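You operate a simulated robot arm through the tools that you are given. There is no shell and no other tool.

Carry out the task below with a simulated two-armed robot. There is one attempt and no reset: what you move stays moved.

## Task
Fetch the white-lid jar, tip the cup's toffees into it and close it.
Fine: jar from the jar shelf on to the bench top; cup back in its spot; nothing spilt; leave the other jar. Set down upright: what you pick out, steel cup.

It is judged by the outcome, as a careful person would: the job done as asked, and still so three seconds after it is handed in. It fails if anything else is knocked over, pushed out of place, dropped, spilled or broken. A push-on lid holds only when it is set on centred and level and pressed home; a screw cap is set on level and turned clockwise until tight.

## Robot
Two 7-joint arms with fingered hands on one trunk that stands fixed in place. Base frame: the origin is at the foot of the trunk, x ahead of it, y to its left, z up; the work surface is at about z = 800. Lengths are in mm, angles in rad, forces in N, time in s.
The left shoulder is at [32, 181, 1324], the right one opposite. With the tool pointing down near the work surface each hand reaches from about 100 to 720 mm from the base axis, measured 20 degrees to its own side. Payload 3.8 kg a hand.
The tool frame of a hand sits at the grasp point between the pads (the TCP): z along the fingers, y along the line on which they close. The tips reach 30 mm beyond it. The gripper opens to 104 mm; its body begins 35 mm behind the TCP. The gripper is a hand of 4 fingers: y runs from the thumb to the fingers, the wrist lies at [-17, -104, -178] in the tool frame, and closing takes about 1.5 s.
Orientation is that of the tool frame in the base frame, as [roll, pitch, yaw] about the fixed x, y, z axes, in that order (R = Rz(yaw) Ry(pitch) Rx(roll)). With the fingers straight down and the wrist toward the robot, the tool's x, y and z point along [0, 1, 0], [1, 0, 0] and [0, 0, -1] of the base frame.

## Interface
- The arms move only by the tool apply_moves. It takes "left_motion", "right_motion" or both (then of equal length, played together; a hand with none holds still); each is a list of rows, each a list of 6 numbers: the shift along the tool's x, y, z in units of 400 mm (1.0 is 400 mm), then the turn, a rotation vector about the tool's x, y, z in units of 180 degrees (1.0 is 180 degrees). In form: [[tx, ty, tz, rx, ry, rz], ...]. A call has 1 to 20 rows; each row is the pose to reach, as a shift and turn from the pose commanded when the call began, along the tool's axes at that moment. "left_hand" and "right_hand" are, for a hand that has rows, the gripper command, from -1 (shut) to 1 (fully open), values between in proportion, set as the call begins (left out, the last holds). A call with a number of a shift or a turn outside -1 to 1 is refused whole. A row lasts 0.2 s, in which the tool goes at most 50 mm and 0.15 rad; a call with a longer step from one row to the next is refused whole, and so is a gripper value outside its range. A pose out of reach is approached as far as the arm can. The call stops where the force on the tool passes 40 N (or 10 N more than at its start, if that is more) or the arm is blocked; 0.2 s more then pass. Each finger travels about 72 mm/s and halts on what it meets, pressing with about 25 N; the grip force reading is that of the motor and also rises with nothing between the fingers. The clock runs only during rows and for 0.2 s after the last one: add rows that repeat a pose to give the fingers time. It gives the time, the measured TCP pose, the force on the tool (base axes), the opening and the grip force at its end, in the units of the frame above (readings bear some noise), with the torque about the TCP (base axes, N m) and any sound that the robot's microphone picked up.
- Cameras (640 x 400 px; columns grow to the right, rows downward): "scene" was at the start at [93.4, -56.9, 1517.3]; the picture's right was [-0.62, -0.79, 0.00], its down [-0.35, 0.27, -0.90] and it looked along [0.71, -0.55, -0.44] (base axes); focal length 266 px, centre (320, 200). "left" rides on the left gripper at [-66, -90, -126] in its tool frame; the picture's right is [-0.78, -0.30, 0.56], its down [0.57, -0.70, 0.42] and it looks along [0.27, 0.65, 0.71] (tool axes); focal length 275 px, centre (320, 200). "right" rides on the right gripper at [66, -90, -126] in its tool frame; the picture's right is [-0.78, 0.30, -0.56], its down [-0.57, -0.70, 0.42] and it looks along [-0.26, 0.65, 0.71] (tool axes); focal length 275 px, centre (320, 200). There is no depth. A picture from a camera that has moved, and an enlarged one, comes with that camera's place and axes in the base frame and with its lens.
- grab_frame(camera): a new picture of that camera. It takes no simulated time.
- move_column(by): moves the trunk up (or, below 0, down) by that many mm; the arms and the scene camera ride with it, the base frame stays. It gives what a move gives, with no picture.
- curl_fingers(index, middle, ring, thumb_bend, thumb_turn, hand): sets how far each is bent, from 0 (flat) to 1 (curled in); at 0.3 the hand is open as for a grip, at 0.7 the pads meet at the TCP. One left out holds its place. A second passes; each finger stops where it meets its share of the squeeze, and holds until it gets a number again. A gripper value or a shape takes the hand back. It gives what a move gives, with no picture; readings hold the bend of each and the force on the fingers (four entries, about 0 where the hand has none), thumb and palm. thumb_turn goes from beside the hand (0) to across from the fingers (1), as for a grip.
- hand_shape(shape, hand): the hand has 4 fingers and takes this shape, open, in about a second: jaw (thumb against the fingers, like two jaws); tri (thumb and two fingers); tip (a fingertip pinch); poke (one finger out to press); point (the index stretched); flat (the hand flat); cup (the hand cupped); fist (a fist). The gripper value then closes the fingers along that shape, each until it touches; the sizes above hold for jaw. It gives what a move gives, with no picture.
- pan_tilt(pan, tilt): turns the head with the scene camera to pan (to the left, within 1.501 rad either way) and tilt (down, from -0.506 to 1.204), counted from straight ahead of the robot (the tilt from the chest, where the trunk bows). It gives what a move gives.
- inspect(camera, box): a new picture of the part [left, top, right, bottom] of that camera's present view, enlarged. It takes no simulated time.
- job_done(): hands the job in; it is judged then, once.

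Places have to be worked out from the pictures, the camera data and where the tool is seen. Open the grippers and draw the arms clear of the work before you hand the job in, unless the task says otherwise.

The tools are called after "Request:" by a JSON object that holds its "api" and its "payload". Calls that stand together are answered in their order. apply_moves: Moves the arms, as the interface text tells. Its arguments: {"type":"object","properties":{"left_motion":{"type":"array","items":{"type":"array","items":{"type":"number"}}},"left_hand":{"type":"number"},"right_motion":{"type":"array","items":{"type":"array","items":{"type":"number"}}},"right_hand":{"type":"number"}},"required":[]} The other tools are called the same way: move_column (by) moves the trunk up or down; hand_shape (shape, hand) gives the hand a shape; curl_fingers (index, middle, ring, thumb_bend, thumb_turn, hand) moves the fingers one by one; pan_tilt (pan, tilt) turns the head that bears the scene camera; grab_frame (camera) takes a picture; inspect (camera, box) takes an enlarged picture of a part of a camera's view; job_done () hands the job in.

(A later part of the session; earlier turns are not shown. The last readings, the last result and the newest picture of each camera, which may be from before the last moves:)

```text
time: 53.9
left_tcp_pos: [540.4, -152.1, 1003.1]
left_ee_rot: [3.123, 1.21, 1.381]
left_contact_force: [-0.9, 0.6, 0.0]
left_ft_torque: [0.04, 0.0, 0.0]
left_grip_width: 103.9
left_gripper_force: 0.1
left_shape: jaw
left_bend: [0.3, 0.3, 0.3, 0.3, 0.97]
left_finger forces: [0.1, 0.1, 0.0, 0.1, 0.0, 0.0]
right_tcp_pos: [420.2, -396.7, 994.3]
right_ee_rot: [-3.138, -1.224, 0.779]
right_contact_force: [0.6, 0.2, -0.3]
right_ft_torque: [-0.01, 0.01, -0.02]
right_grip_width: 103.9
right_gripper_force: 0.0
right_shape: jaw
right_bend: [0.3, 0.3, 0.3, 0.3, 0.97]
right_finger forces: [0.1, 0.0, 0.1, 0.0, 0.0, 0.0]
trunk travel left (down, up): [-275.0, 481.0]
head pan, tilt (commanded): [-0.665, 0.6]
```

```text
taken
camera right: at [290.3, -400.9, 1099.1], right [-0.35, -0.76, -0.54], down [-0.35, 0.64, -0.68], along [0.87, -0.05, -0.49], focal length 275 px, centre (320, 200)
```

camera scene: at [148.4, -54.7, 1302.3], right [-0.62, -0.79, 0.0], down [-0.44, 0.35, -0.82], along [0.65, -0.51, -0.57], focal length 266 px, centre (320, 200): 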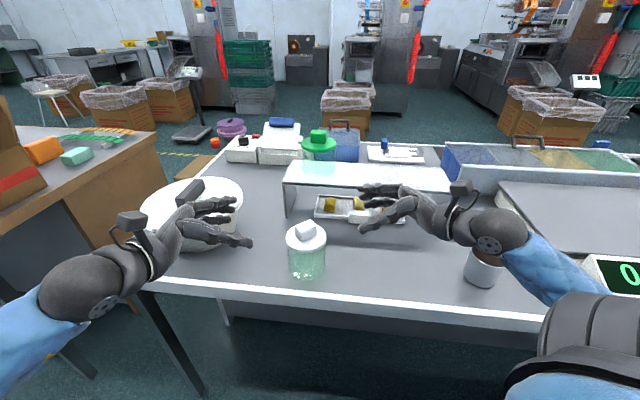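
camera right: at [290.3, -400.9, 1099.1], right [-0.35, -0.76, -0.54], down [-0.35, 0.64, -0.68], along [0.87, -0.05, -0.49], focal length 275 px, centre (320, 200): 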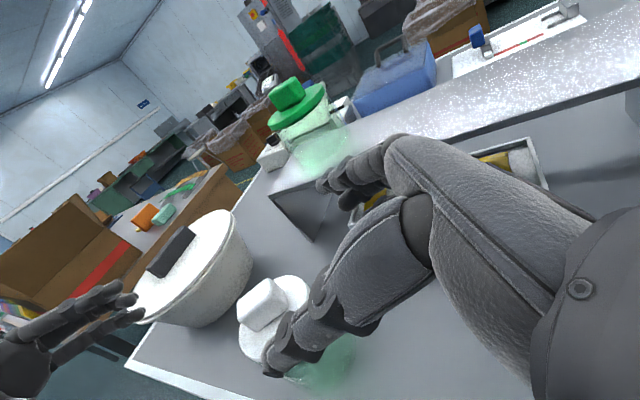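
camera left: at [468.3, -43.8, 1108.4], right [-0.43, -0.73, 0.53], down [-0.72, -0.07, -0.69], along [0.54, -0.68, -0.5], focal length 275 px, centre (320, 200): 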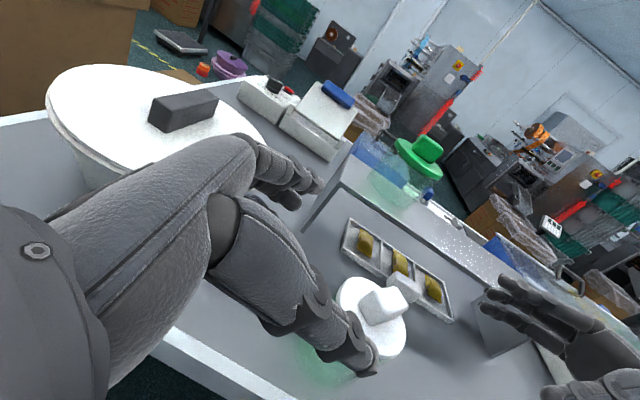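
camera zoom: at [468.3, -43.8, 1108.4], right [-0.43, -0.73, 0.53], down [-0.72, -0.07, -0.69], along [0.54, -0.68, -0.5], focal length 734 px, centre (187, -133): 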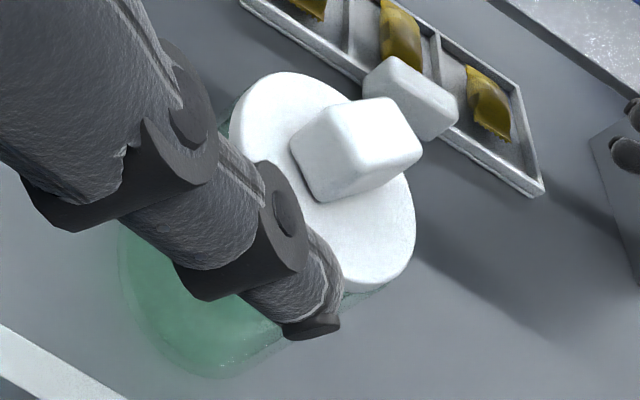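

The jar hasn't moved: axis ≈ (515, −303), bench ≈ 798. I widen the left fingers and lower the left hand to body height left of the jar.

Request:
{"api": "curl_fingers", "payload": {"hand": "left", "index": 0.2, "middle": 0.2, "ring": 0.2, "thumb_bend": 0.2}}

Request:
{"api": "apply_moves", "payload": {"left_motion": [[0.0653, 0, 0.0357, 0, 0, 0], [0.1305, 0, 0.0713, 0, 0, 0], [0.1958, 0, 0.107, 0, 0, 0], [0.261, 0, 0.1426, 0, 0, 0], [0.3263, 0, 0.1783, 0, 0, 0], [0.3263, 0, 0.1783, 0, 0, 0], [0.3263, 0, 0.1783, 0, 0, 0]]}}

Request:
{"api": "grab_frame", "payload": {"camera": "scene"}}

Request:
{"api": "grab_frame", "payload": {"camera": "left"}}

```text
time: 54.9
left_tcp_pos: [540.5, -151.8, 1002.3]
left_ee_rot: [3.126, 1.209, 1.382]
left_contact_force: [0.0, 0.6, 0.5]
left_ft_torque: [0.02, 0.01, 0.02]
left_grip_width: 126.2
left_gripper_force: 0.0
left_shape: fingers
left_bend: [0.2, 0.2, 0.2, 0.2, 0.97]
left_finger forces: [0.0, 0.1, 0.0, 0.0, 0.0, 0.0]
right_tcp_pos: [421.8, -396.6, 993.7]
right_ee_rot: [-3.136, -1.223, 0.776]
right_contact_force: [0.2, 0.0, 0.6]
right_ft_torque: [0.05, 0.02, 0.02]
right_grip_width: 103.9
right_gripper_force: 0.1
right_shape: jaw
right_bend: [0.3, 0.3, 0.3, 0.3, 0.97]
right_finger forces: [0.0, 0.0, 0.0, 0.1, 0.0, 0.0]
trunk travel left (down, up): [-275.0, 481.0]
head pan, tilt (commanded): [-0.665, 0.6]
```

```text
time: 56.5
left_tcp_pos: [539.8, -171.4, 854.0]
left_ee_rot: [3.126, 1.21, 1.384]
left_contact_force: [0.0, -0.3, -0.4]
left_ft_torque: [0.04, -0.03, 0.02]
left_grip_width: 126.2
left_gripper_force: 0.1
left_shape: fingers
left_bend: [0.2, 0.2, 0.2, 0.2, 0.97]
left_finger forces: [0.0, 0.1, 0.1, 0.0, 0.0, 0.0]
right_tcp_pos: [421.2, -396.4, 994.6]
right_ee_rot: [-3.133, -1.222, 0.774]
right_contact_force: [-0.2, -0.3, -0.9]
right_ft_torque: [-0.02, 0.02, -0.02]
right_grip_width: 104.0
right_gripper_force: 0.1
right_shape: jaw
right_bend: [0.3, 0.3, 0.3, 0.3, 0.97]
right_finger forces: [0.0, 0.0, 0.0, 0.1, 0.1, 0.0]
trunk travel left (down, up): [-275.0, 481.0]
head pan, tilt (commanded): [-0.665, 0.6]
```

```text
taken
camera scene: at [148.3, -54.8, 1302.3], right [-0.62, -0.79, 0.0], down [-0.44, 0.35, -0.82], along [0.65, -0.51, -0.57], focal length 266 px, centre (320, 200)
```

scene: 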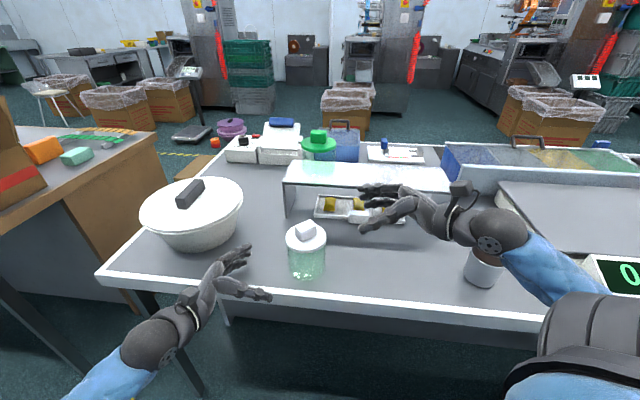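

```text
taken
camera left: at [467.2, -63.6, 959.8], right [-0.43, -0.73, 0.53], down [-0.72, -0.07, -0.69], along [0.54, -0.68, -0.5], focal length 275 px, centre (320, 200)
```

left: 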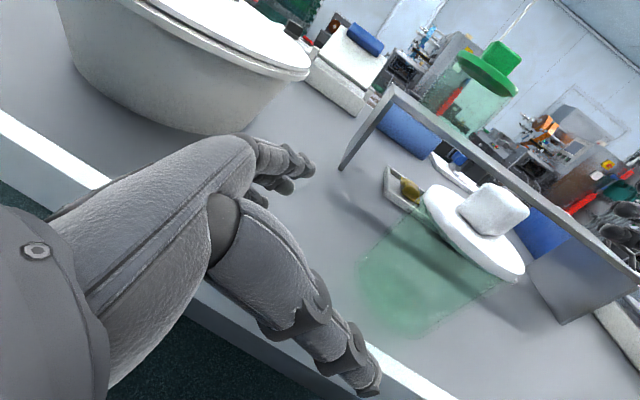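

The jar is centred in front of the left hand. I slide it toward the jar horizontally, first 75 mm.

Request:
{"api": "apply_moves", "payload": {"left_motion": [[-0.0164, -0.0005, 0.0451, 0, 0, 0], [-0.0328, -0.001, 0.0902, 0, 0, 0], [-0.0492, -0.0014, 0.1354, 0, 0, 0], [-0.0656, -0.0019, 0.1805, 0, 0, 0], [-0.0656, -0.0019, 0.1805, 0, 0, 0], [-0.0656, -0.0019, 0.1805, 0, 0, 0]]}}

Request:
{"api": "grab_frame", "payload": {"camera": "left"}}

Request:
{"api": "inspect", "payload": {"camera": "scene", "box": [200, 190, 380, 310]}}

```text
time: 57.9
left_tcp_pos: [524.6, -248.5, 853.7]
left_ee_rot: [3.126, 1.21, 1.383]
left_contact_force: [0.0, 0.3, -0.6]
left_ft_torque: [0.01, 0.02, -0.04]
left_grip_width: 126.0
left_gripper_force: 0.1
left_shape: fingers
left_bend: [0.2, 0.2, 0.2, 0.2, 0.97]
left_finger forces: [0.1, 0.0, 0.0, 0.0, 0.1, 0.1]
right_tcp_pos: [421.0, -397.3, 995.2]
right_ee_rot: [-3.137, -1.223, 0.776]
right_contact_force: [0.4, 0.2, -0.7]
right_ft_torque: [-0.01, 0.0, 0.0]
right_grip_width: 104.0
right_gripper_force: 0.1
right_shape: jaw
right_bend: [0.3, 0.3, 0.3, 0.3, 0.97]
right_finger forces: [0.0, 0.0, 0.0, 0.1, 0.0, 0.0]
trunk travel left (down, up): [-275.0, 481.0]
head pan, tilt (commanded): [-0.665, 0.6]
```

```text
taken
camera left: at [452.2, -140.7, 959.5], right [-0.43, -0.73, 0.53], down [-0.72, -0.07, -0.69], along [0.54, -0.68, -0.5], focal length 275 px, centre (320, 200)
```

left: 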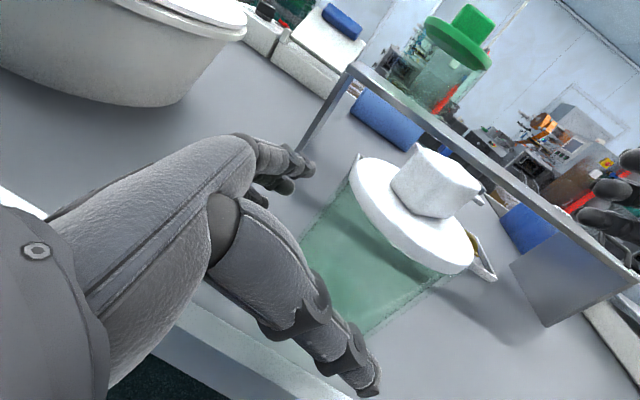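

```text
3.33 times, centred on (290, 250) of scene
camera zoom: at [148.3, -54.8, 1302.3], right [-0.62, -0.79, 0.0], down [-0.44, 0.35, -0.82], along [0.65, -0.51, -0.57], focal length 886 px, centre (420, 33)
```

zoom: 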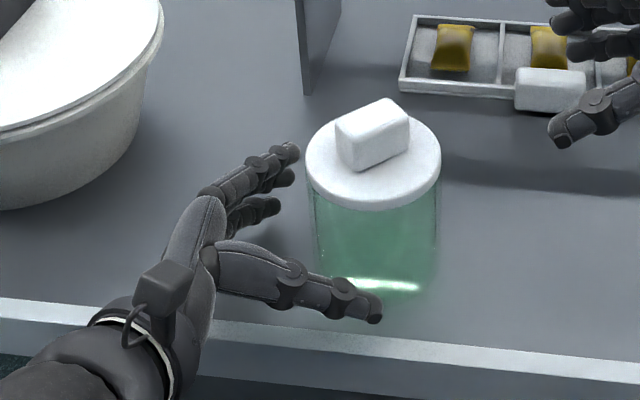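

Centred, thumb in front and fingers behind. I go the last 40 mm in.

Request:
{"api": "apply_moves", "payload": {"left_motion": [[-0.012, 0, 0.033, 0, 0, 0], [-0.024, 0, 0.066, 0, 0, 0], [-0.036, 0, 0.099, 0, 0, 0], [-0.036, 0, 0.099, 0, 0, 0]]}}

Request:
{"api": "grab_frame", "payload": {"camera": "left"}}

Request:
{"api": "inspect", "payload": {"camera": "scene", "box": [200, 190, 380, 310]}}

```text
time: 58.9
left_tcp_pos: [516.5, -289.0, 854.4]
left_ee_rot: [3.127, 1.208, 1.384]
left_contact_force: [0.5, 0.0, 0.3]
left_ft_torque: [-0.01, 0.02, 0.02]
left_grip_width: 126.5
left_gripper_force: 0.1
left_shape: fingers
left_bend: [0.2, 0.2, 0.2, 0.2, 0.97]
left_finger forces: [0.0, 0.1, 0.0, 0.0, 0.1, 0.0]
right_tcp_pos: [422.4, -397.6, 993.3]
right_ee_rot: [-3.137, -1.224, 0.777]
right_contact_force: [0.7, -0.9, -0.2]
right_ft_torque: [-0.01, 0.0, 0.02]
right_grip_width: 103.9
right_gripper_force: 0.0
right_shape: jaw
right_bend: [0.3, 0.3, 0.3, 0.3, 0.97]
right_finger forces: [0.0, 0.0, 0.1, 0.0, 0.0, 0.0]
trunk travel left (down, up): [-275.0, 481.0]
head pan, tilt (commanded): [-0.665, 0.6]
```

```text
taken
camera left: at [444.3, -180.8, 959.7], right [-0.43, -0.73, 0.53], down [-0.72, -0.07, -0.69], along [0.54, -0.68, -0.5], focal length 275 px, centre (320, 200)
```

left: 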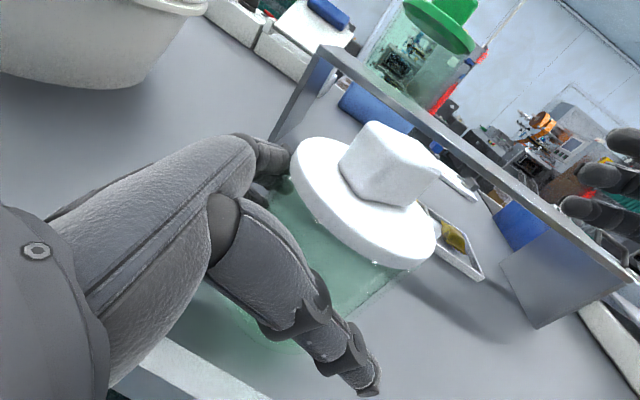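

```text
3.33 times, centred on (290, 250) of scene
camera zoom: at [148.4, -54.7, 1302.3], right [-0.62, -0.79, 0.0], down [-0.44, 0.35, -0.82], along [0.65, -0.51, -0.57], focal length 886 px, centre (420, 33)
```

zoom: 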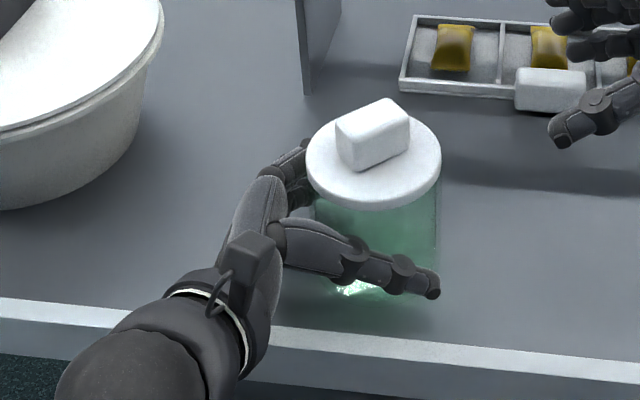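

In place without touching. I close the left hand on the jar body.

Request:
{"api": "apply_moves", "payload": {"left_motion": [[0, 0, 0, 0, 0, 0], [0, 0, 0, 0, 0, 0], [0, 0, 0, 0, 0, 0], [0, 0, 0, 0, 0, 0], [0, 0, 0, 0, 0, 0], [0, 0, 0, 0, 0, 0], [0, 0, 0, 0, 0, 0], [0, 0, 0, 0, 0, 0], [0, 0, 0, 0, 0, 0]], "left_hand": -1.0}}

Request:
{"api": "inspect", "payload": {"camera": "left", "box": [220, 90, 480, 400]}}

Request:
{"api": "inspect", "payload": {"camera": "scene", "box": [240, 195, 360, 295]}}

```text
time: 60.9
left_tcp_pos: [516.1, -287.5, 854.4]
left_ee_rot: [3.128, 1.208, 1.385]
left_contact_force: [-0.8, 1.7, 1.3]
left_ft_torque: [-0.03, -0.08, 0.01]
left_grip_width: 87.8
left_gripper_force: 25.0
left_shape: jaw
left_bend: [0.29, 0.34, 0.31, 0.35, 0.98]
left_finger forces: [20.6, 10.3, 2.9, 0.1, 35.6, 0.0]
right_tcp_pos: [421.5, -397.1, 994.3]
right_ee_rot: [-3.135, -1.223, 0.775]
right_contact_force: [0.4, -0.6, 0.1]
right_ft_torque: [0.02, -0.01, -0.05]
right_grip_width: 103.9
right_gripper_force: 0.1
right_shape: jaw
right_bend: [0.3, 0.3, 0.3, 0.3, 0.97]
right_finger forces: [0.0, 0.0, 0.0, 0.1, 0.0, 0.0]
trunk travel left (down, up): [-275.0, 481.0]
head pan, tilt (commanded): [-0.665, 0.6]
```

```text
1.29 times, centred on (350, 245) of left
camera zoom: at [444.2, -180.5, 959.9], right [-0.43, -0.73, 0.53], down [-0.72, -0.07, -0.69], along [0.54, -0.68, -0.5], focal length 355 px, centre (281, 142)
```

zoom: 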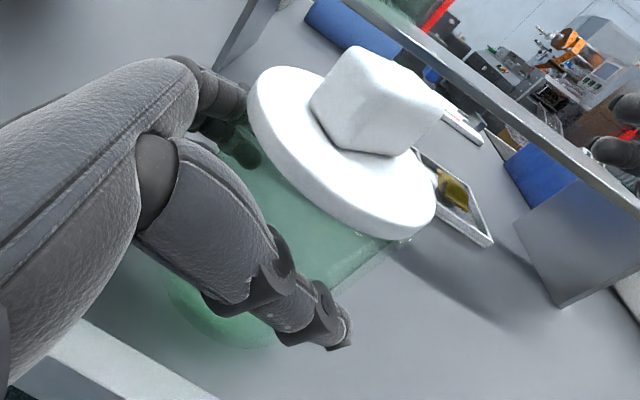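

```text
4.00 times, centred on (300, 245) of scene
camera zoom: at [148.2, -54.5, 1302.3], right [-0.62, -0.79, 0.0], down [-0.44, 0.35, -0.83], along [0.65, -0.51, -0.56], focal length 1063 px, centre (400, 20)
```

zoom: 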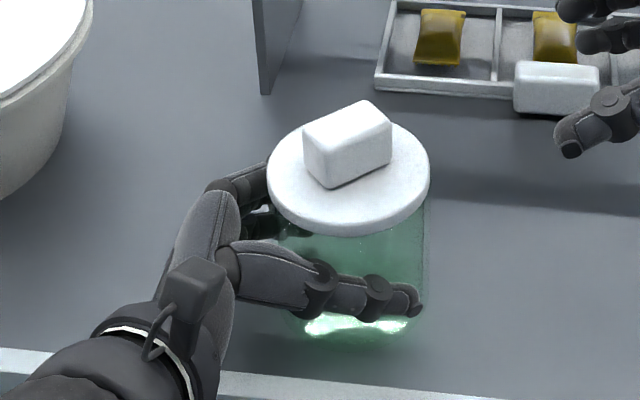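

Left hand holds the jar firmly (87.8 mm). Now I turn the right hand tool-down, with its closing line across the knob's short side, and bring it up beside/above the jar.

Request:
{"api": "apply_moves", "payload": {"right_motion": [[0.0209, 0.0046, 0.0058, 0.0113, -0.031, -0.0161], [0.0419, 0.0093, 0.0116, 0.0226, -0.062, -0.0322], [0.0628, 0.0139, 0.0173, 0.0339, -0.093, -0.0484], [0.0838, 0.0186, 0.0231, 0.0452, -0.124, -0.0645], [0.1047, 0.0232, 0.0289, 0.0565, -0.155, -0.0806], [0.1257, 0.0279, 0.0347, 0.0678, -0.1861, -0.0967], [0.1466, 0.0325, 0.0404, 0.079, -0.2171, -0.1128], [0.1675, 0.0371, 0.0462, 0.0903, -0.2481, -0.1289], [0.1885, 0.0418, 0.052, 0.1016, -0.2791, -0.1451], [0.2094, 0.0464, 0.0578, 0.1129, -0.3101, -0.1612], [0.2304, 0.0511, 0.0635, 0.1242, -0.3411, -0.1773], [0.2513, 0.0557, 0.0693, 0.1355, -0.3721, -0.1934], [0.2513, 0.0557, 0.0693, 0.1355, -0.3721, -0.1934], [0.2513, 0.0557, 0.0693, 0.1355, -0.3721, -0.1934]]}}

Request:
{"api": "grab_frame", "payload": {"camera": "scene"}}

Request:
{"api": "grab_frame", "payload": {"camera": "right"}}

```text
time: 63.9
left_tcp_pos: [516.3, -288.6, 854.0]
left_ee_rot: [3.131, 1.209, 1.388]
left_contact_force: [-0.7, 1.3, 2.1]
left_ft_torque: [-0.09, -0.09, 0.04]
left_grip_width: 87.8
left_gripper_force: 24.7
left_shape: jaw
left_bend: [0.28, 0.34, 0.31, 0.35, 0.98]
left_finger forces: [20.4, 10.7, 2.9, 0.0, 35.3, 0.0]
right_tcp_pos: [481.9, -371.9, 1080.5]
right_ee_rot: [-3.142, -0.002, 1.48]
right_contact_force: [-0.4, -0.1, -0.3]
right_ft_torque: [0.01, 0.0, 0.03]
right_grip_width: 103.8
right_gripper_force: 0.2
right_shape: jaw
right_bend: [0.3, 0.3, 0.3, 0.3, 0.97]
right_finger forces: [0.0, 0.1, 0.1, 0.0, 0.1, 0.0]
trunk travel left (down, up): [-275.0, 481.0]
head pan, tilt (commanded): [-0.665, 0.6]
```

```text
taken
camera scene: at [148.2, -54.7, 1302.3], right [-0.62, -0.79, 0.0], down [-0.44, 0.35, -0.83], along [0.65, -0.51, -0.56], focal length 266 px, centre (320, 200)
```

scene: 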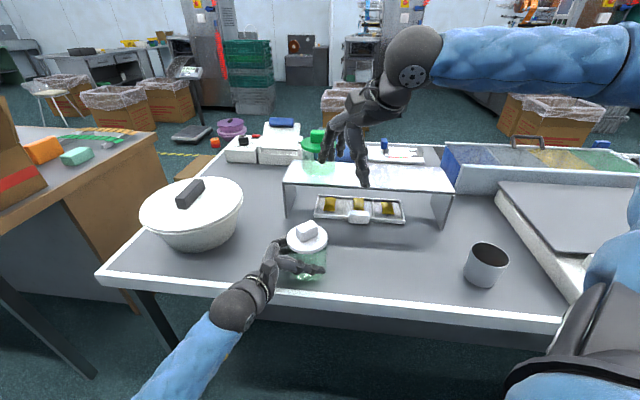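

```text
taken
camera right: at [397.3, -297.9, 1205.1], right [0.22, -0.8, 0.56], down [-0.75, -0.51, -0.43], along [0.62, -0.32, -0.71], focal length 275 px, centre (320, 200)
```

right: 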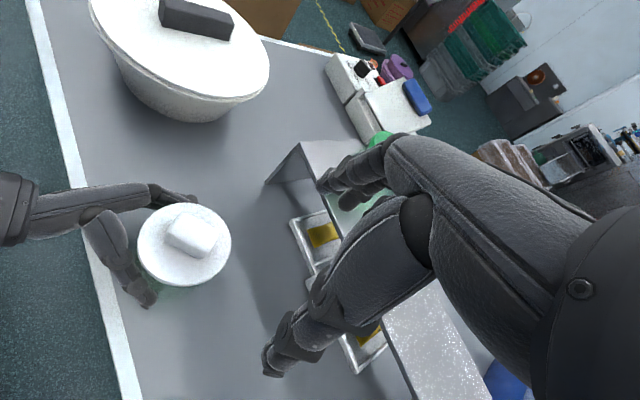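

Reached without trouble. I measure the knob from the right camera's near-top view.

Request:
{"api": "inspect", "payload": {"camera": "right", "box": [125, 190, 245, 300]}}

Request:
{"api": "inspect", "payload": {"camera": "scene", "box": [270, 205, 350, 285]}}

```text
3.64 times, centred on (185, 245) of right
camera zoom: at [397.3, -297.9, 1205.1], right [0.22, -0.8, 0.56], down [-0.75, -0.51, -0.43], along [0.62, -0.32, -0.71], focal length 1001 px, centre (811, 36)
```

zoom: 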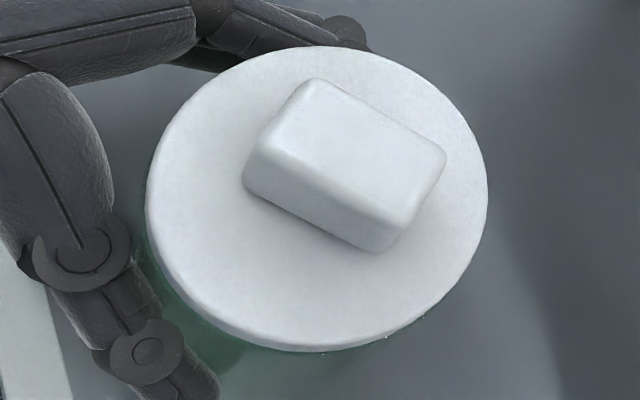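

```text
5.00 times, centred on (310, 245) of scene
camera zoom: at [148.2, -54.7, 1302.3], right [-0.62, -0.79, 0.0], down [-0.44, 0.35, -0.83], along [0.65, -0.51, -0.56], focal length 1329 px, centre (370, -25)
```

zoom: 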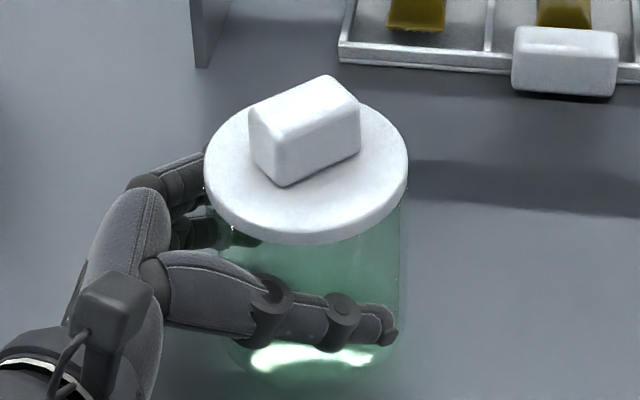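

Knob (from the right camera): x 503–527, y −281…−320, centre about (514, −301), nearly axis-aligned. I move the right hand over it and down to z 970.

Request:
{"api": "apply_moves", "payload": {"right_motion": [[0.06, 0.02, 0, 0, 0, -0.005], [0.12, 0.042, 0, 0, 0, -0.011], [0.184, 0.0635, 0, 0, 0, -0.016], [0.184, 0.0635, 0.07, 0, 0, -0.016], [0.184, 0.0635, 0.14, 0, 0, -0.016], [0.184, 0.0635, 0.21, 0, 0, -0.016], [0.184, 0.0635, 0.275, 0, 0, -0.016], [0.184, 0.0635, 0.275, 0, 0, -0.016], [0.184, 0.0635, 0.275, 0, 0, -0.016]]}}

Request:
{"api": "grab_frame", "payload": {"camera": "right"}}

Request:
{"api": "grab_frame", "payload": {"camera": "left"}}

Request:
{"api": "inspect", "payload": {"camera": "scene", "box": [240, 140, 400, 290]}}

```text
time: 65.9
left_tcp_pos: [516.1, -289.3, 854.9]
left_ee_rot: [3.131, 1.21, 1.389]
left_contact_force: [0.0, 0.5, 2.3]
left_ft_torque: [-0.04, -0.13, 0.02]
left_grip_width: 88.0
left_gripper_force: 25.3
left_shape: jaw
left_bend: [0.28, 0.34, 0.31, 0.35, 0.98]
left_finger forces: [20.4, 10.9, 2.9, 0.0, 35.4, 0.0]
right_tcp_pos: [512.4, -300.6, 970.2]
right_ee_rot: [-3.141, -0.003, 1.53]
right_contact_force: [0.1, 0.9, -0.8]
right_ft_torque: [0.0, 0.03, 0.0]
right_grip_width: 103.9
right_gripper_force: 0.1
right_shape: jaw
right_bend: [0.3, 0.3, 0.3, 0.3, 0.97]
right_finger forces: [0.0, 0.0, 0.0, 0.0, 0.0, 0.0]
trunk travel left (down, up): [-275.0, 481.0]
head pan, tilt (commanded): [-0.665, 0.6]
```

```text
taken
camera right: at [424.8, -231.5, 1096.3], right [0.26, -0.79, 0.56], down [-0.72, -0.54, -0.43], along [0.64, -0.29, -0.71], focal length 275 px, centre (320, 200)
```

right: 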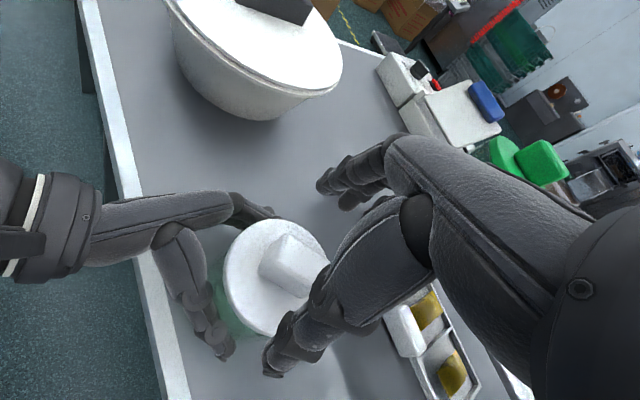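

```text
taken
camera left: at [444.3, -180.6, 959.9], right [-0.43, -0.73, 0.53], down [-0.72, -0.07, -0.69], along [0.54, -0.68, -0.5], focal length 275 px, centre (320, 200)
```

left: 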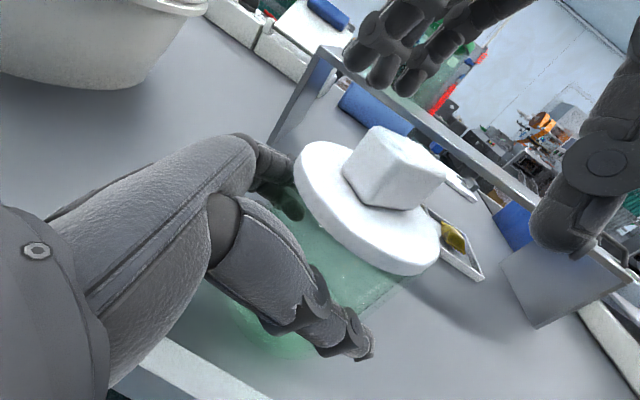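

```text
2.67 times, centred on (320, 215) of scene
camera zoom: at [148.2, -54.6, 1302.3], right [-0.62, -0.79, 0.0], down [-0.44, 0.35, -0.83], along [0.65, -0.51, -0.56], focal length 709 px, centre (320, 160)
```

zoom: 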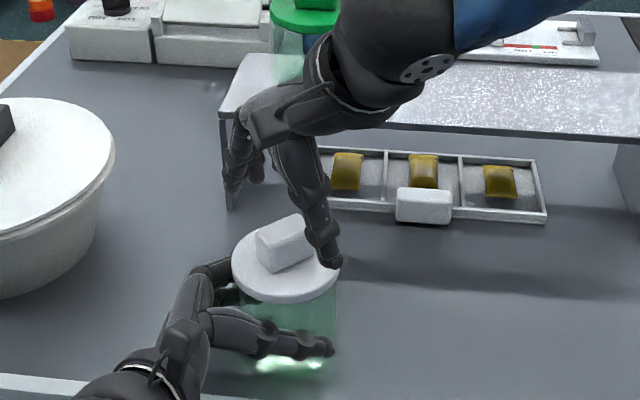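

The knob lies between thumb and fingers. I go down to TCP z ≈ 936 (fingertips ~5 mm above the lid), then half-close to see the fit.

Request:
{"api": "apply_moves", "payload": {"right_motion": [[0, 0.002, 0.03, 0, 0, 0], [0, 0.004, 0.06, 0, 0, 0], [0, 0.004, 0.085, 0, 0, 0], [0, 0.004, 0.085, 0, 0, 0]]}}

Request:
{"api": "apply_moves", "payload": {"right_motion": [[0, 0, 0, 0, 0, 0], [0, 0, 0, 0, 0, 0], [0, 0, 0, 0, 0, 0], [0, 0, 0, 0, 0, 0], [0, 0, 0, 0, 0, 0]], "right_hand": -0.2}}

Request:
{"api": "grab_frame", "payload": {"camera": "left"}}

Request:
{"api": "inspect", "payload": {"camera": "scene", "box": [250, 170, 380, 290]}}

Request:
{"api": "inspect", "payload": {"camera": "right", "box": [200, 150, 400, 390]}}

```text
time: 66.9
left_tcp_pos: [516.3, -286.7, 855.5]
left_ee_rot: [3.128, 1.21, 1.386]
left_contact_force: [0.2, 0.0, 2.0]
left_ft_torque: [-0.08, -0.13, -0.03]
left_grip_width: 87.9
left_gripper_force: 24.9
left_shape: jaw
left_bend: [0.28, 0.34, 0.31, 0.35, 0.98]
left_finger forces: [20.3, 10.8, 2.7, 0.0, 35.2, 0.0]
right_tcp_pos: [515.3, -300.1, 937.8]
right_ee_rot: [3.139, -0.003, 1.532]
right_contact_force: [0.4, 0.4, -0.3]
right_ft_torque: [0.01, -0.02, 0.0]
right_grip_width: 104.1
right_gripper_force: 0.1
right_shape: jaw
right_bend: [0.3, 0.3, 0.3, 0.3, 0.97]
right_finger forces: [0.0, 0.1, 0.1, 0.0, 0.1, 0.1]
trunk travel left (down, up): [-275.0, 481.0]
head pan, tilt (commanded): [-0.665, 0.6]
```

```text
time: 68.1
left_tcp_pos: [516.2, -288.9, 855.2]
left_ee_rot: [3.129, 1.209, 1.387]
left_contact_force: [-1.0, 0.5, 2.9]
left_ft_torque: [-0.08, -0.11, 0.01]
left_grip_width: 87.8
left_gripper_force: 25.0
left_shape: jaw
left_bend: [0.28, 0.34, 0.31, 0.35, 0.98]
left_finger forces: [20.4, 10.8, 2.9, 0.0, 35.3, 0.1]
right_tcp_pos: [514.8, -300.0, 936.2]
right_ee_rot: [3.14, -0.001, 1.529]
right_contact_force: [0.5, -0.3, 0.7]
right_ft_torque: [0.0, -0.02, 0.0]
right_grip_width: 42.0
right_gripper_force: 0.0
right_shape: jaw
right_bend: [0.74, 0.49, 0.46, 0.72, 1.0]
right_finger forces: [0.0, 0.1, 0.0, 0.0, 0.0, 0.0]
trunk travel left (down, up): [-275.0, 481.0]
head pan, tilt (commanded): [-0.665, 0.6]
```

```text
taken
camera left: at [444.3, -180.5, 959.9], right [-0.43, -0.73, 0.53], down [-0.72, -0.07, -0.69], along [0.54, -0.68, -0.5], focal length 275 px, centre (320, 200)
```

left: 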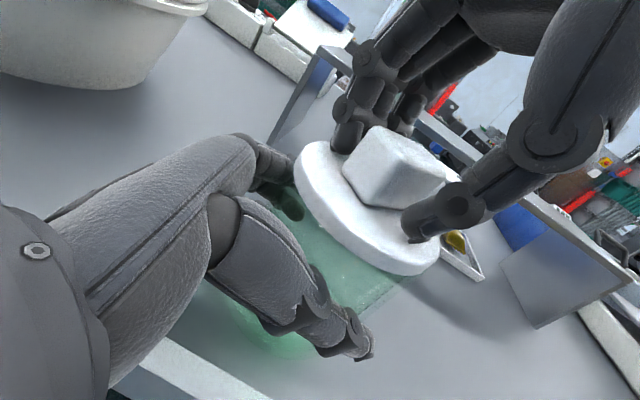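

```text
3.33 times, centred on (315, 230) of scene
camera zoom: at [148.2, -54.6, 1302.3], right [-0.62, -0.79, 0.0], down [-0.44, 0.35, -0.83], along [0.65, -0.51, -0.56], focal length 886 px, centre (337, 100)
```

zoom: 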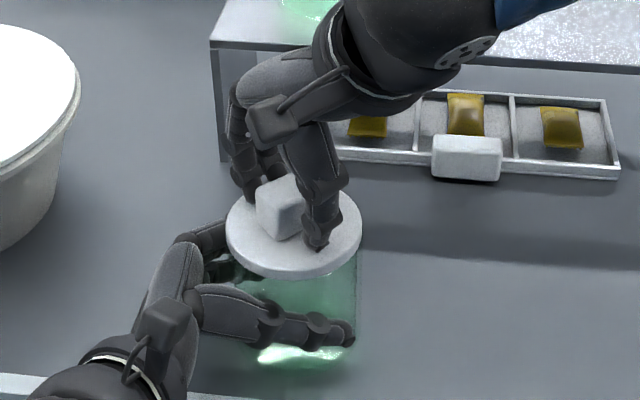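

```text
1.67 times, centred on (300, 270) of right
camera zoom: at [426.9, -230.5, 1062.2], right [0.26, -0.79, 0.56], down [-0.72, -0.54, -0.43], along [0.64, -0.29, -0.71], focal length 459 px, centre (353, 83)
```

zoom: 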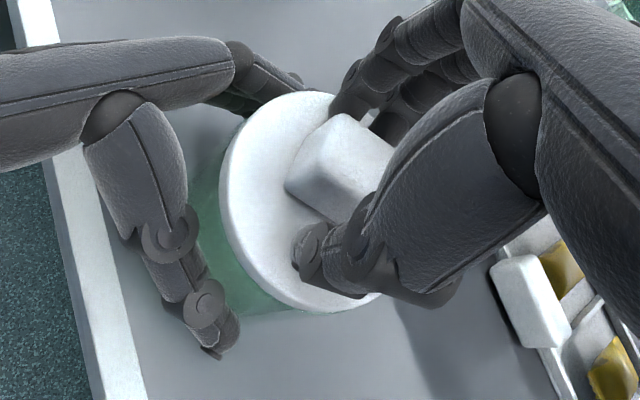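

The index finger has passed just beside the knob's end. I open again, shift 8 mm along the knob toward −y so index and middle both land on it, and close fully.

Request:
{"api": "apply_moves", "payload": {"right_motion": [[0, 0, 0, 0, 0, 0], [0, 0, 0, 0, 0, 0], [0, 0, 0, 0, 0, 0], [0, 0, 0, 0, 0, 0], [-0.01, 0, 0, 0, 0, 0], [-0.02, 0, 0, 0, 0, 0], [-0.02, 0, 0, 0, 0, 0]], "right_hand": 0.6}}

Request:
{"api": "apply_moves", "payload": {"right_motion": [[0, 0, 0, 0, 0, 0], [0, 0, 0, 0, 0, 0], [0, 0, 0, 0, 0, 0], [0, 0, 0, 0, 0, 0], [0, 0, 0, 0, 0, 0], [0, 0, 0, 0, 0, 0], [0, 0, 0, 0, 0, 0], [0, 0, 0, 0, 0, 0]], "right_hand": -1.0}}

Request:
{"api": "grab_frame", "payload": {"camera": "left"}}

Request:
{"api": "inspect", "payload": {"camera": "right", "box": [200, 150, 400, 390]}}

Request:
{"api": "inspect", "payload": {"camera": "scene", "box": [250, 170, 380, 290]}}

```text
time: 69.7
left_tcp_pos: [515.9, -288.1, 854.6]
left_ee_rot: [3.127, 1.209, 1.385]
left_contact_force: [0.2, 1.0, 1.5]
left_ft_torque: [-0.1, -0.12, -0.01]
left_grip_width: 88.0
left_gripper_force: 25.3
left_shape: jaw
left_bend: [0.28, 0.34, 0.31, 0.35, 0.98]
left_finger forces: [20.4, 10.9, 2.8, 0.0, 35.3, 0.0]
right_tcp_pos: [514.6, -307.4, 936.0]
right_ee_rot: [3.141, -0.001, 1.531]
right_contact_force: [-1.2, 0.3, -1.3]
right_ft_torque: [0.0, 0.01, 0.05]
right_grip_width: 83.0
right_gripper_force: 0.1
right_shape: jaw
right_bend: [0.27, 0.34, 0.31, 0.47, 0.98]
right_finger forces: [0.0, 0.0, 0.0, 0.0, 0.1, 0.0]
trunk travel left (down, up): [-275.0, 481.0]
head pan, tilt (commanded): [-0.665, 0.6]
```

```text
time: 71.5
left_tcp_pos: [516.6, -288.2, 854.4]
left_ee_rot: [3.127, 1.209, 1.383]
left_contact_force: [-0.4, 0.6, 2.4]
left_ft_torque: [-0.07, -0.11, -0.02]
left_grip_width: 87.8
left_gripper_force: 25.0
left_shape: jaw
left_bend: [0.28, 0.34, 0.31, 0.35, 0.98]
left_finger forces: [20.4, 10.8, 2.8, 0.1, 35.3, 0.0]
right_tcp_pos: [513.4, -308.0, 936.8]
right_ee_rot: [3.141, -0.002, 1.531]
right_contact_force: [-0.6, 0.1, -0.4]
right_ft_torque: [0.01, 0.03, -0.01]
right_grip_width: 23.2
right_gripper_force: 24.8
right_shape: jaw
right_bend: [0.73, 0.58, 0.64, 0.74, 1.0]
right_finger forces: [13.3, 8.3, 0.1, 0.0, 22.6, 0.0]
trunk travel left (down, up): [-275.0, 481.0]
head pan, tilt (commanded): [-0.665, 0.6]
heard: snap
```

```text
taken
camera left: at [444.3, -180.5, 959.9], right [-0.43, -0.73, 0.53], down [-0.72, -0.07, -0.69], along [0.54, -0.68, -0.5], focal length 275 px, centre (320, 200)
```

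left: 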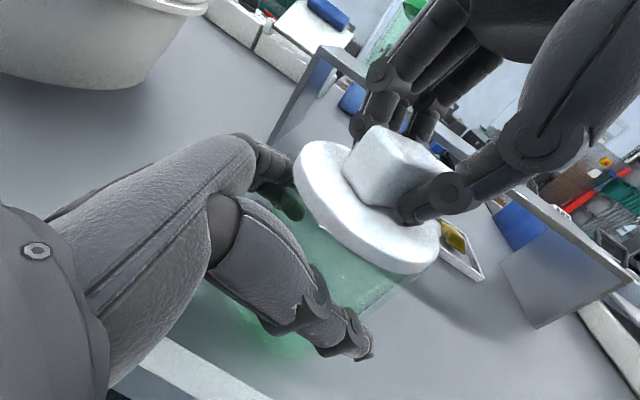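

```text
1.67 times, centred on (300, 270) of right
camera zoom: at [427.0, -238.4, 1061.5], right [0.26, -0.79, 0.56], down [-0.72, -0.54, -0.43], along [0.64, -0.29, -0.71], focal length 459 px, centre (353, 83)
```

zoom: 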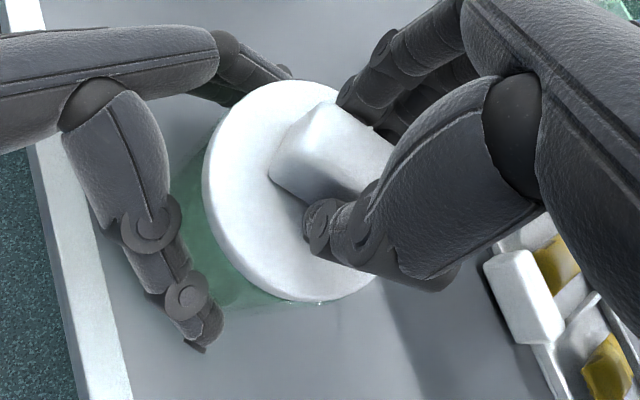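

```text
3.33 times, centred on (315, 230) of scene
camera zoom: at [148.2, -54.6, 1302.3], right [-0.62, -0.79, 0.0], down [-0.44, 0.35, -0.83], along [0.65, -0.51, -0.56], focal length 886 px, centre (337, 100)
```

zoom: 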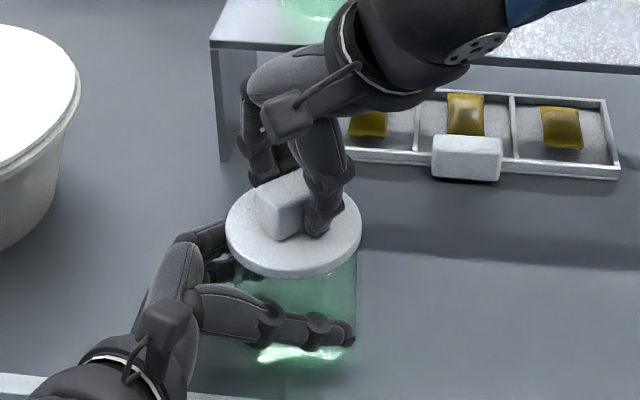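

The knob is gripped (23 mm, index+middle vs thumb) and a "snap" was heard – so a push-on lid. I pull up gently a few millimetres and watch the forces.

Request:
{"api": "apply_moves", "payload": {"right_motion": [[0, 0, -0.0025, 0, 0, 0], [0, 0, -0.005, 0, 0, 0], [0, 0, -0.0075, 0, 0, 0], [0, 0, -0.0075, 0, 0, 0]]}}

Request:
{"api": "grab_frame", "payload": {"camera": "left"}}

```text
time: 72.5
left_tcp_pos: [516.6, -289.5, 854.4]
left_ee_rot: [3.13, 1.21, 1.388]
left_contact_force: [0.0, 0.2, 2.3]
left_ft_torque: [-0.13, -0.14, 0.03]
left_grip_width: 87.7
left_gripper_force: 24.8
left_shape: jaw
left_bend: [0.28, 0.34, 0.31, 0.35, 0.98]
left_finger forces: [20.4, 10.9, 2.8, 0.0, 35.4, 0.0]
right_tcp_pos: [515.0, -306.5, 939.2]
right_ee_rot: [3.141, -0.003, 1.528]
right_contact_force: [0.0, 0.0, -0.9]
right_ft_torque: [-0.03, -0.01, 0.0]
right_grip_width: 23.1
right_gripper_force: 24.9
right_shape: jaw
right_bend: [0.73, 0.58, 0.64, 0.74, 1.0]
right_finger forces: [13.3, 8.2, 0.0, 0.1, 22.4, 0.0]
trunk travel left (down, up): [-275.0, 481.0]
head pan, tilt (commanded): [-0.665, 0.6]
```

```text
taken
camera left: at [444.3, -180.5, 959.9], right [-0.43, -0.73, 0.53], down [-0.72, -0.07, -0.69], along [0.54, -0.68, -0.5], focal length 275 px, centre (320, 200)
```

left: 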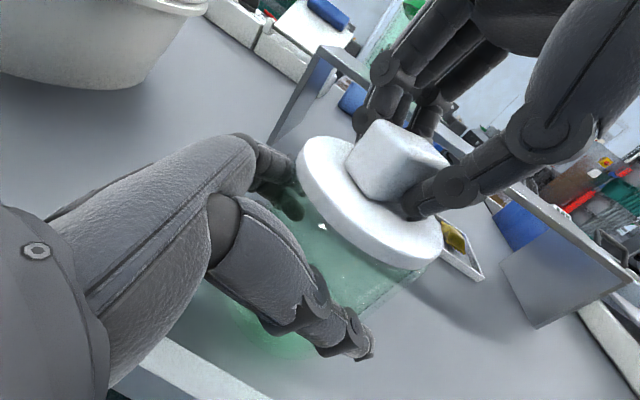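

The lid lifts freely. I raise it 100 mm clear of the jar and look at it.

Request:
{"api": "apply_moves", "payload": {"right_motion": [[0, 0, -0.04, 0, 0, 0], [0, 0, -0.09, 0, 0, 0], [0, 0, -0.14, 0, 0, 0], [0, 0, -0.19, 0, 0, 0], [0, 0, -0.24, 0, 0, 0], [0, 0, -0.24, 0, 0, 0]]}}

Request:
{"api": "grab_frame", "payload": {"camera": "left"}}

Request:
{"api": "grab_frame", "payload": {"camera": "scene"}}

Request:
{"api": "grab_frame", "payload": {"camera": "right"}}

```text
time: 73.9
left_tcp_pos: [517.0, -288.6, 854.0]
left_ee_rot: [3.126, 1.21, 1.385]
left_contact_force: [-0.7, 0.7, 2.3]
left_ft_torque: [-0.09, -0.16, -0.02]
left_grip_width: 87.6
left_gripper_force: 24.7
left_shape: jaw
left_bend: [0.28, 0.34, 0.31, 0.35, 0.98]
left_finger forces: [20.3, 10.9, 2.8, 0.0, 35.4, 0.0]
right_tcp_pos: [513.8, -307.5, 1035.7]
right_ee_rot: [3.141, -0.002, 1.533]
right_contact_force: [-0.2, -0.2, 0.5]
right_ft_torque: [-0.03, 0.02, -0.02]
right_grip_width: 23.2
right_gripper_force: 25.0
right_shape: jaw
right_bend: [0.73, 0.58, 0.64, 0.74, 1.0]
right_finger forces: [13.3, 8.4, 0.0, 0.0, 22.4, 0.0]
trunk travel left (down, up): [-275.0, 481.0]
head pan, tilt (commanded): [-0.665, 0.6]
```

```text
taken
camera left: at [444.3, -180.5, 959.8], right [-0.43, -0.73, 0.53], down [-0.72, -0.07, -0.69], along [0.54, -0.68, -0.5], focal length 275 px, centre (320, 200)
```

left: 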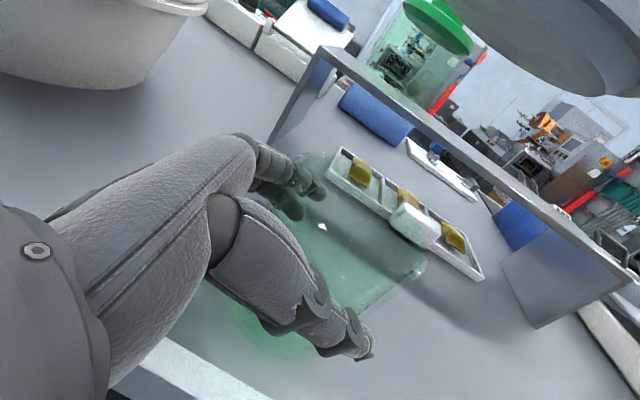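

```text
taken
camera scene: at [148.2, -54.6, 1302.3], right [-0.62, -0.79, 0.0], down [-0.44, 0.35, -0.83], along [0.65, -0.51, -0.56], focal length 266 px, centre (320, 200)
```

scene: 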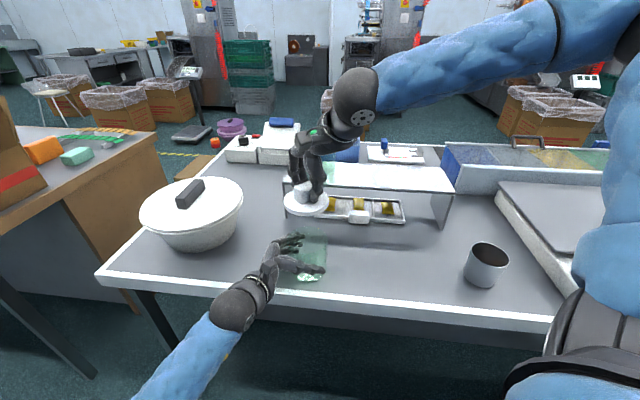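

```text
taken
camera right: at [426.1, -239.3, 1161.1], right [0.26, -0.79, 0.56], down [-0.72, -0.54, -0.43], along [0.64, -0.29, -0.71], focal length 275 px, centre (320, 200)
```

right: 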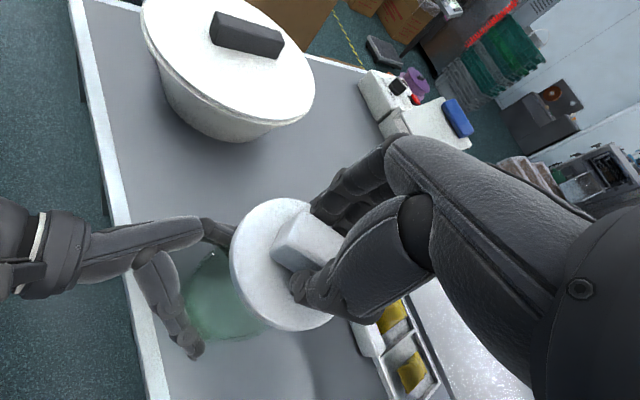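

The lid is off. I check its underside in the left camera, the jar's mouth, and where to lay the lid.

Request:
{"api": "inspect", "payload": {"camera": "left", "box": [440, 0, 640, 120]}}

Request:
{"api": "inspect", "payload": {"camera": "scene", "box": [240, 170, 400, 290]}}

Request:
{"api": "inspect", "payload": {"camera": "left", "box": [240, 130, 480, 380]}}

```text
3.20 times, centred on (540, 60) of left
camera zoom: at [444.3, -180.5, 959.8], right [-0.43, -0.73, 0.53], down [-0.72, -0.07, -0.69], along [0.54, -0.68, -0.5], focal length 881 px, centre (-384, 648)
```

zoom: 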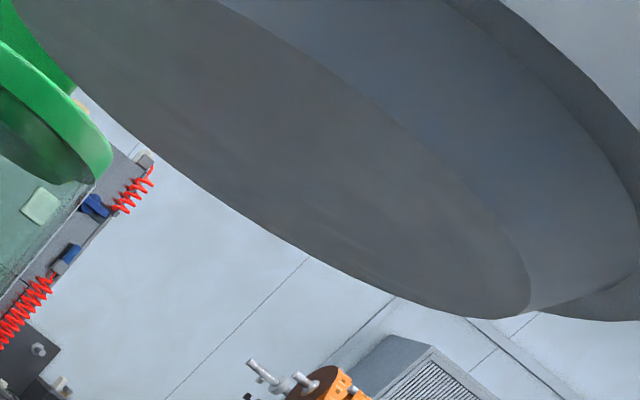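

```text
3.33 times, centred on (320, 230) of scene
camera zoom: at [148.2, -54.6, 1302.3], right [-0.62, -0.79, 0.0], down [-0.44, 0.35, -0.83], along [0.65, -0.51, -0.56], focal length 886 px, centre (320, 100)
```

zoom: 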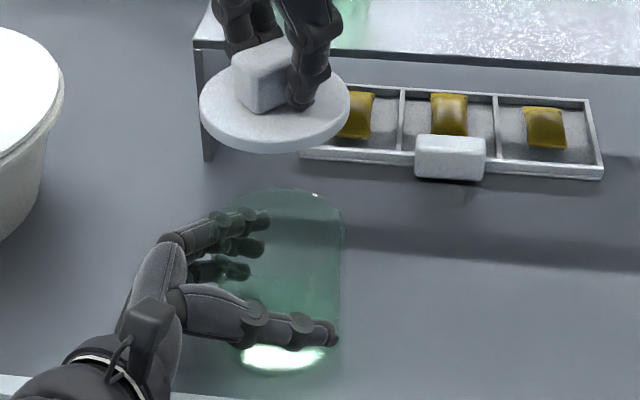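

```text
1.60 times, centred on (360, 255) of left
camera zoom: at [444.3, -180.5, 959.8], right [-0.43, -0.73, 0.53], down [-0.72, -0.07, -0.69], along [0.54, -0.68, -0.5], focal length 440 px, centre (256, 112)
```

zoom: 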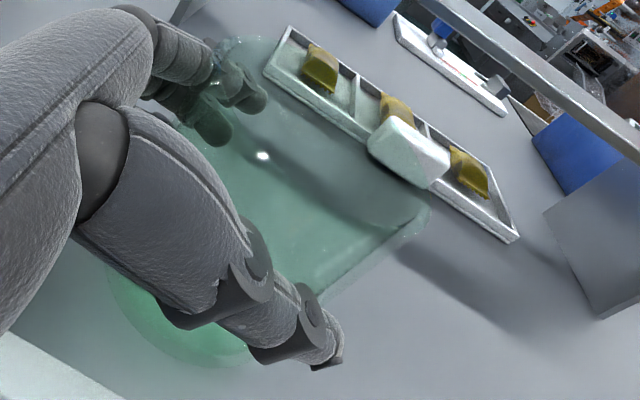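

The lid has a plug about 12–16 mm deep underneath. I carry it to free bench at about (420, −440), and lower to 15–20 mm above the bench.

Request:
{"api": "apply_moves", "payload": {"right_motion": [[-0.06, -0.04, 0, 0, 0, 0], [-0.13, -0.085, 0, 0, 0, 0], [-0.2, -0.131, 0, 0, 0, 0], [-0.27, -0.1765, 0, 0, 0, 0], [-0.34, -0.2222, 0, 0, 0, 0], [-0.34, -0.2222, 0.08, 0, 0, 0], [-0.34, -0.2222, 0.16, 0, 0, 0], [-0.34, -0.2222, 0.24, 0, 0, 0], [-0.34, -0.2222, 0.32, 0, 0, 0], [-0.34, -0.2222, 0.4, 0, 0, 0], [-0.34, -0.2222, 0.4, 0, 0, 0]]}}

Request:
{"api": "grab_frame", "payload": {"camera": "scene"}}

Request:
{"api": "grab_frame", "payload": {"camera": "right"}}

```text
time: 76.3
left_tcp_pos: [516.6, -288.0, 854.9]
left_ee_rot: [3.125, 1.21, 1.381]
left_contact_force: [0.5, 0.3, 2.0]
left_ft_torque: [-0.09, -0.12, 0.03]
left_grip_width: 87.9
left_gripper_force: 25.3
left_shape: jaw
left_bend: [0.28, 0.34, 0.31, 0.35, 0.98]
left_finger forces: [20.2, 11.1, 3.0, 0.1, 34.9, 0.1]
right_tcp_pos: [419.1, -440.3, 872.6]
right_ee_rot: [-3.141, -0.003, 1.531]
right_contact_force: [-0.1, 1.1, -0.7]
right_ft_torque: [0.02, -0.04, -0.03]
right_grip_width: 22.9
right_gripper_force: 25.1
right_shape: jaw
right_bend: [0.73, 0.58, 0.64, 0.74, 1.0]
right_finger forces: [13.2, 8.5, 0.0, 0.1, 22.2, 0.1]
trunk travel left (down, up): [-275.0, 481.0]
head pan, tilt (commanded): [-0.665, 0.6]
```

```text
taken
camera scene: at [148.2, -54.7, 1302.3], right [-0.62, -0.79, 0.0], down [-0.44, 0.35, -0.83], along [0.65, -0.51, -0.57], focal length 266 px, centre (320, 200)
```

scene: 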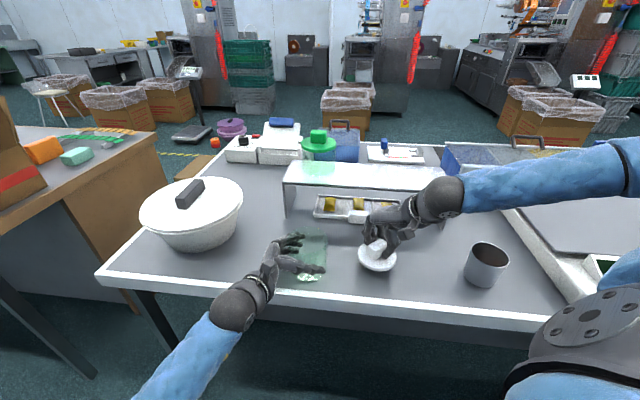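

```text
taken
camera right: at [332.4, -371.2, 998.6], right [0.26, -0.79, 0.56], down [-0.72, -0.54, -0.43], along [0.64, -0.29, -0.71], focal length 275 px, centre (320, 200)
```

right: 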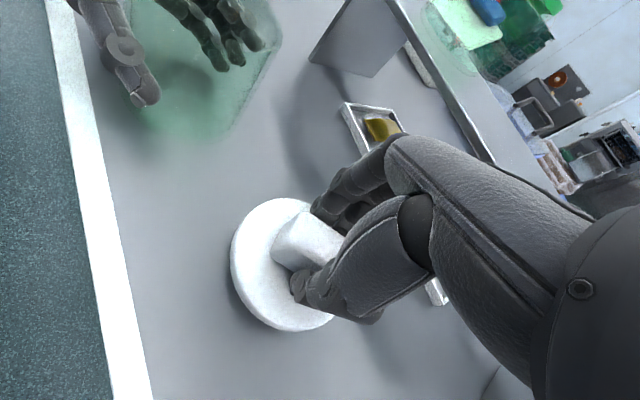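

Now slow lowering until the plug touches the bench.

Request:
{"api": "apply_moves", "payload": {"right_motion": [[0, 0, 0.005, 0, 0, 0], [0, 0, 0.01, 0, 0, 0], [0, 0, 0.015, 0, 0, 0], [0, 0, 0.02, 0, 0, 0], [0, 0, 0.025, 0, 0, 0], [0, 0, 0.025, 0, 0, 0]]}}

Request:
{"api": "inspect", "payload": {"camera": "scene", "box": [330, 200, 430, 290]}}

```text
time: 77.7
left_tcp_pos: [517.4, -288.3, 855.3]
left_ee_rot: [3.13, 1.21, 1.387]
left_contact_force: [0.3, 0.5, 3.1]
left_ft_torque: [-0.09, -0.11, 0.05]
left_grip_width: 87.9
left_gripper_force: 25.6
left_shape: jaw
left_bend: [0.28, 0.34, 0.31, 0.35, 0.98]
left_finger forces: [20.2, 11.0, 3.0, 0.0, 34.9, 0.0]
right_tcp_pos: [420.0, -440.9, 865.1]
right_ee_rot: [-3.14, -0.001, 1.528]
right_contact_force: [0.7, -0.5, -0.4]
right_ft_torque: [0.0, -0.02, -0.01]
right_grip_width: 23.0
right_gripper_force: 25.7
right_shape: jaw
right_bend: [0.73, 0.58, 0.64, 0.74, 1.0]
right_finger forces: [13.2, 8.4, 0.0, 0.0, 22.3, 0.0]
trunk travel left (down, up): [-275.0, 481.0]
head pan, tilt (commanded): [-0.665, 0.6]
```

```text
4.44 times, centred on (380, 245) of scene
camera zoom: at [148.2, -54.7, 1302.3], right [-0.62, -0.79, 0.0], down [-0.44, 0.35, -0.83], along [0.65, -0.51, -0.56], focal length 1181 px, centre (53, 0)
```

zoom: 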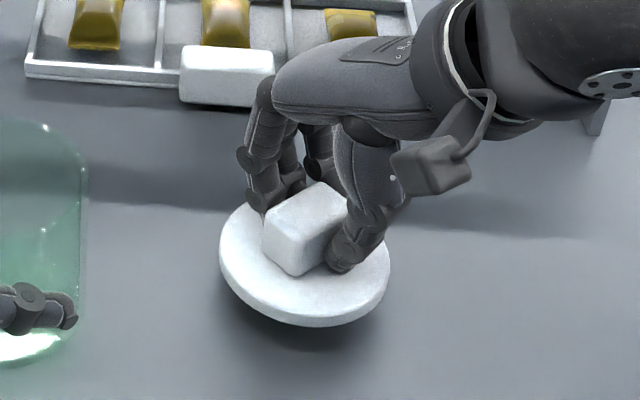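

Request:
{"api": "apply_moves", "payload": {"right_motion": [[0, 0, 0.0038, 0, 0, 0], [0, 0, 0.0075, 0, 0, 0], [0, 0, 0.0113, 0, 0, 0], [0, 0, 0.0125, 0, 0, 0], [0, 0, 0.0125, 0, 0, 0]]}}

```text
time: 78.9
left_tcp_pos: [516.2, -289.1, 854.4]
left_ee_rot: [3.123, 1.207, 1.383]
left_contact_force: [0.4, 0.2, 2.6]
left_ft_torque: [-0.09, -0.16, 0.02]
left_grip_width: 87.8
left_gripper_force: 25.1
left_shape: jaw
left_bend: [0.28, 0.34, 0.31, 0.35, 0.98]
left_finger forces: [20.3, 11.1, 3.0, 0.0, 34.9, 0.0]
right_tcp_pos: [418.5, -440.3, 859.4]
right_ee_rot: [-3.141, -0.001, 1.53]
right_contact_force: [0.2, -0.1, -0.8]
right_ft_torque: [-0.01, -0.04, 0.02]
right_grip_width: 23.1
right_gripper_force: 24.8
right_shape: jaw
right_bend: [0.73, 0.58, 0.64, 0.74, 1.0]
right_finger forces: [13.1, 8.5, 0.0, 0.0, 22.3, 0.0]
trunk travel left (down, up): [-275.0, 481.0]
head pan, tilt (commanded): [-0.665, 0.6]
```

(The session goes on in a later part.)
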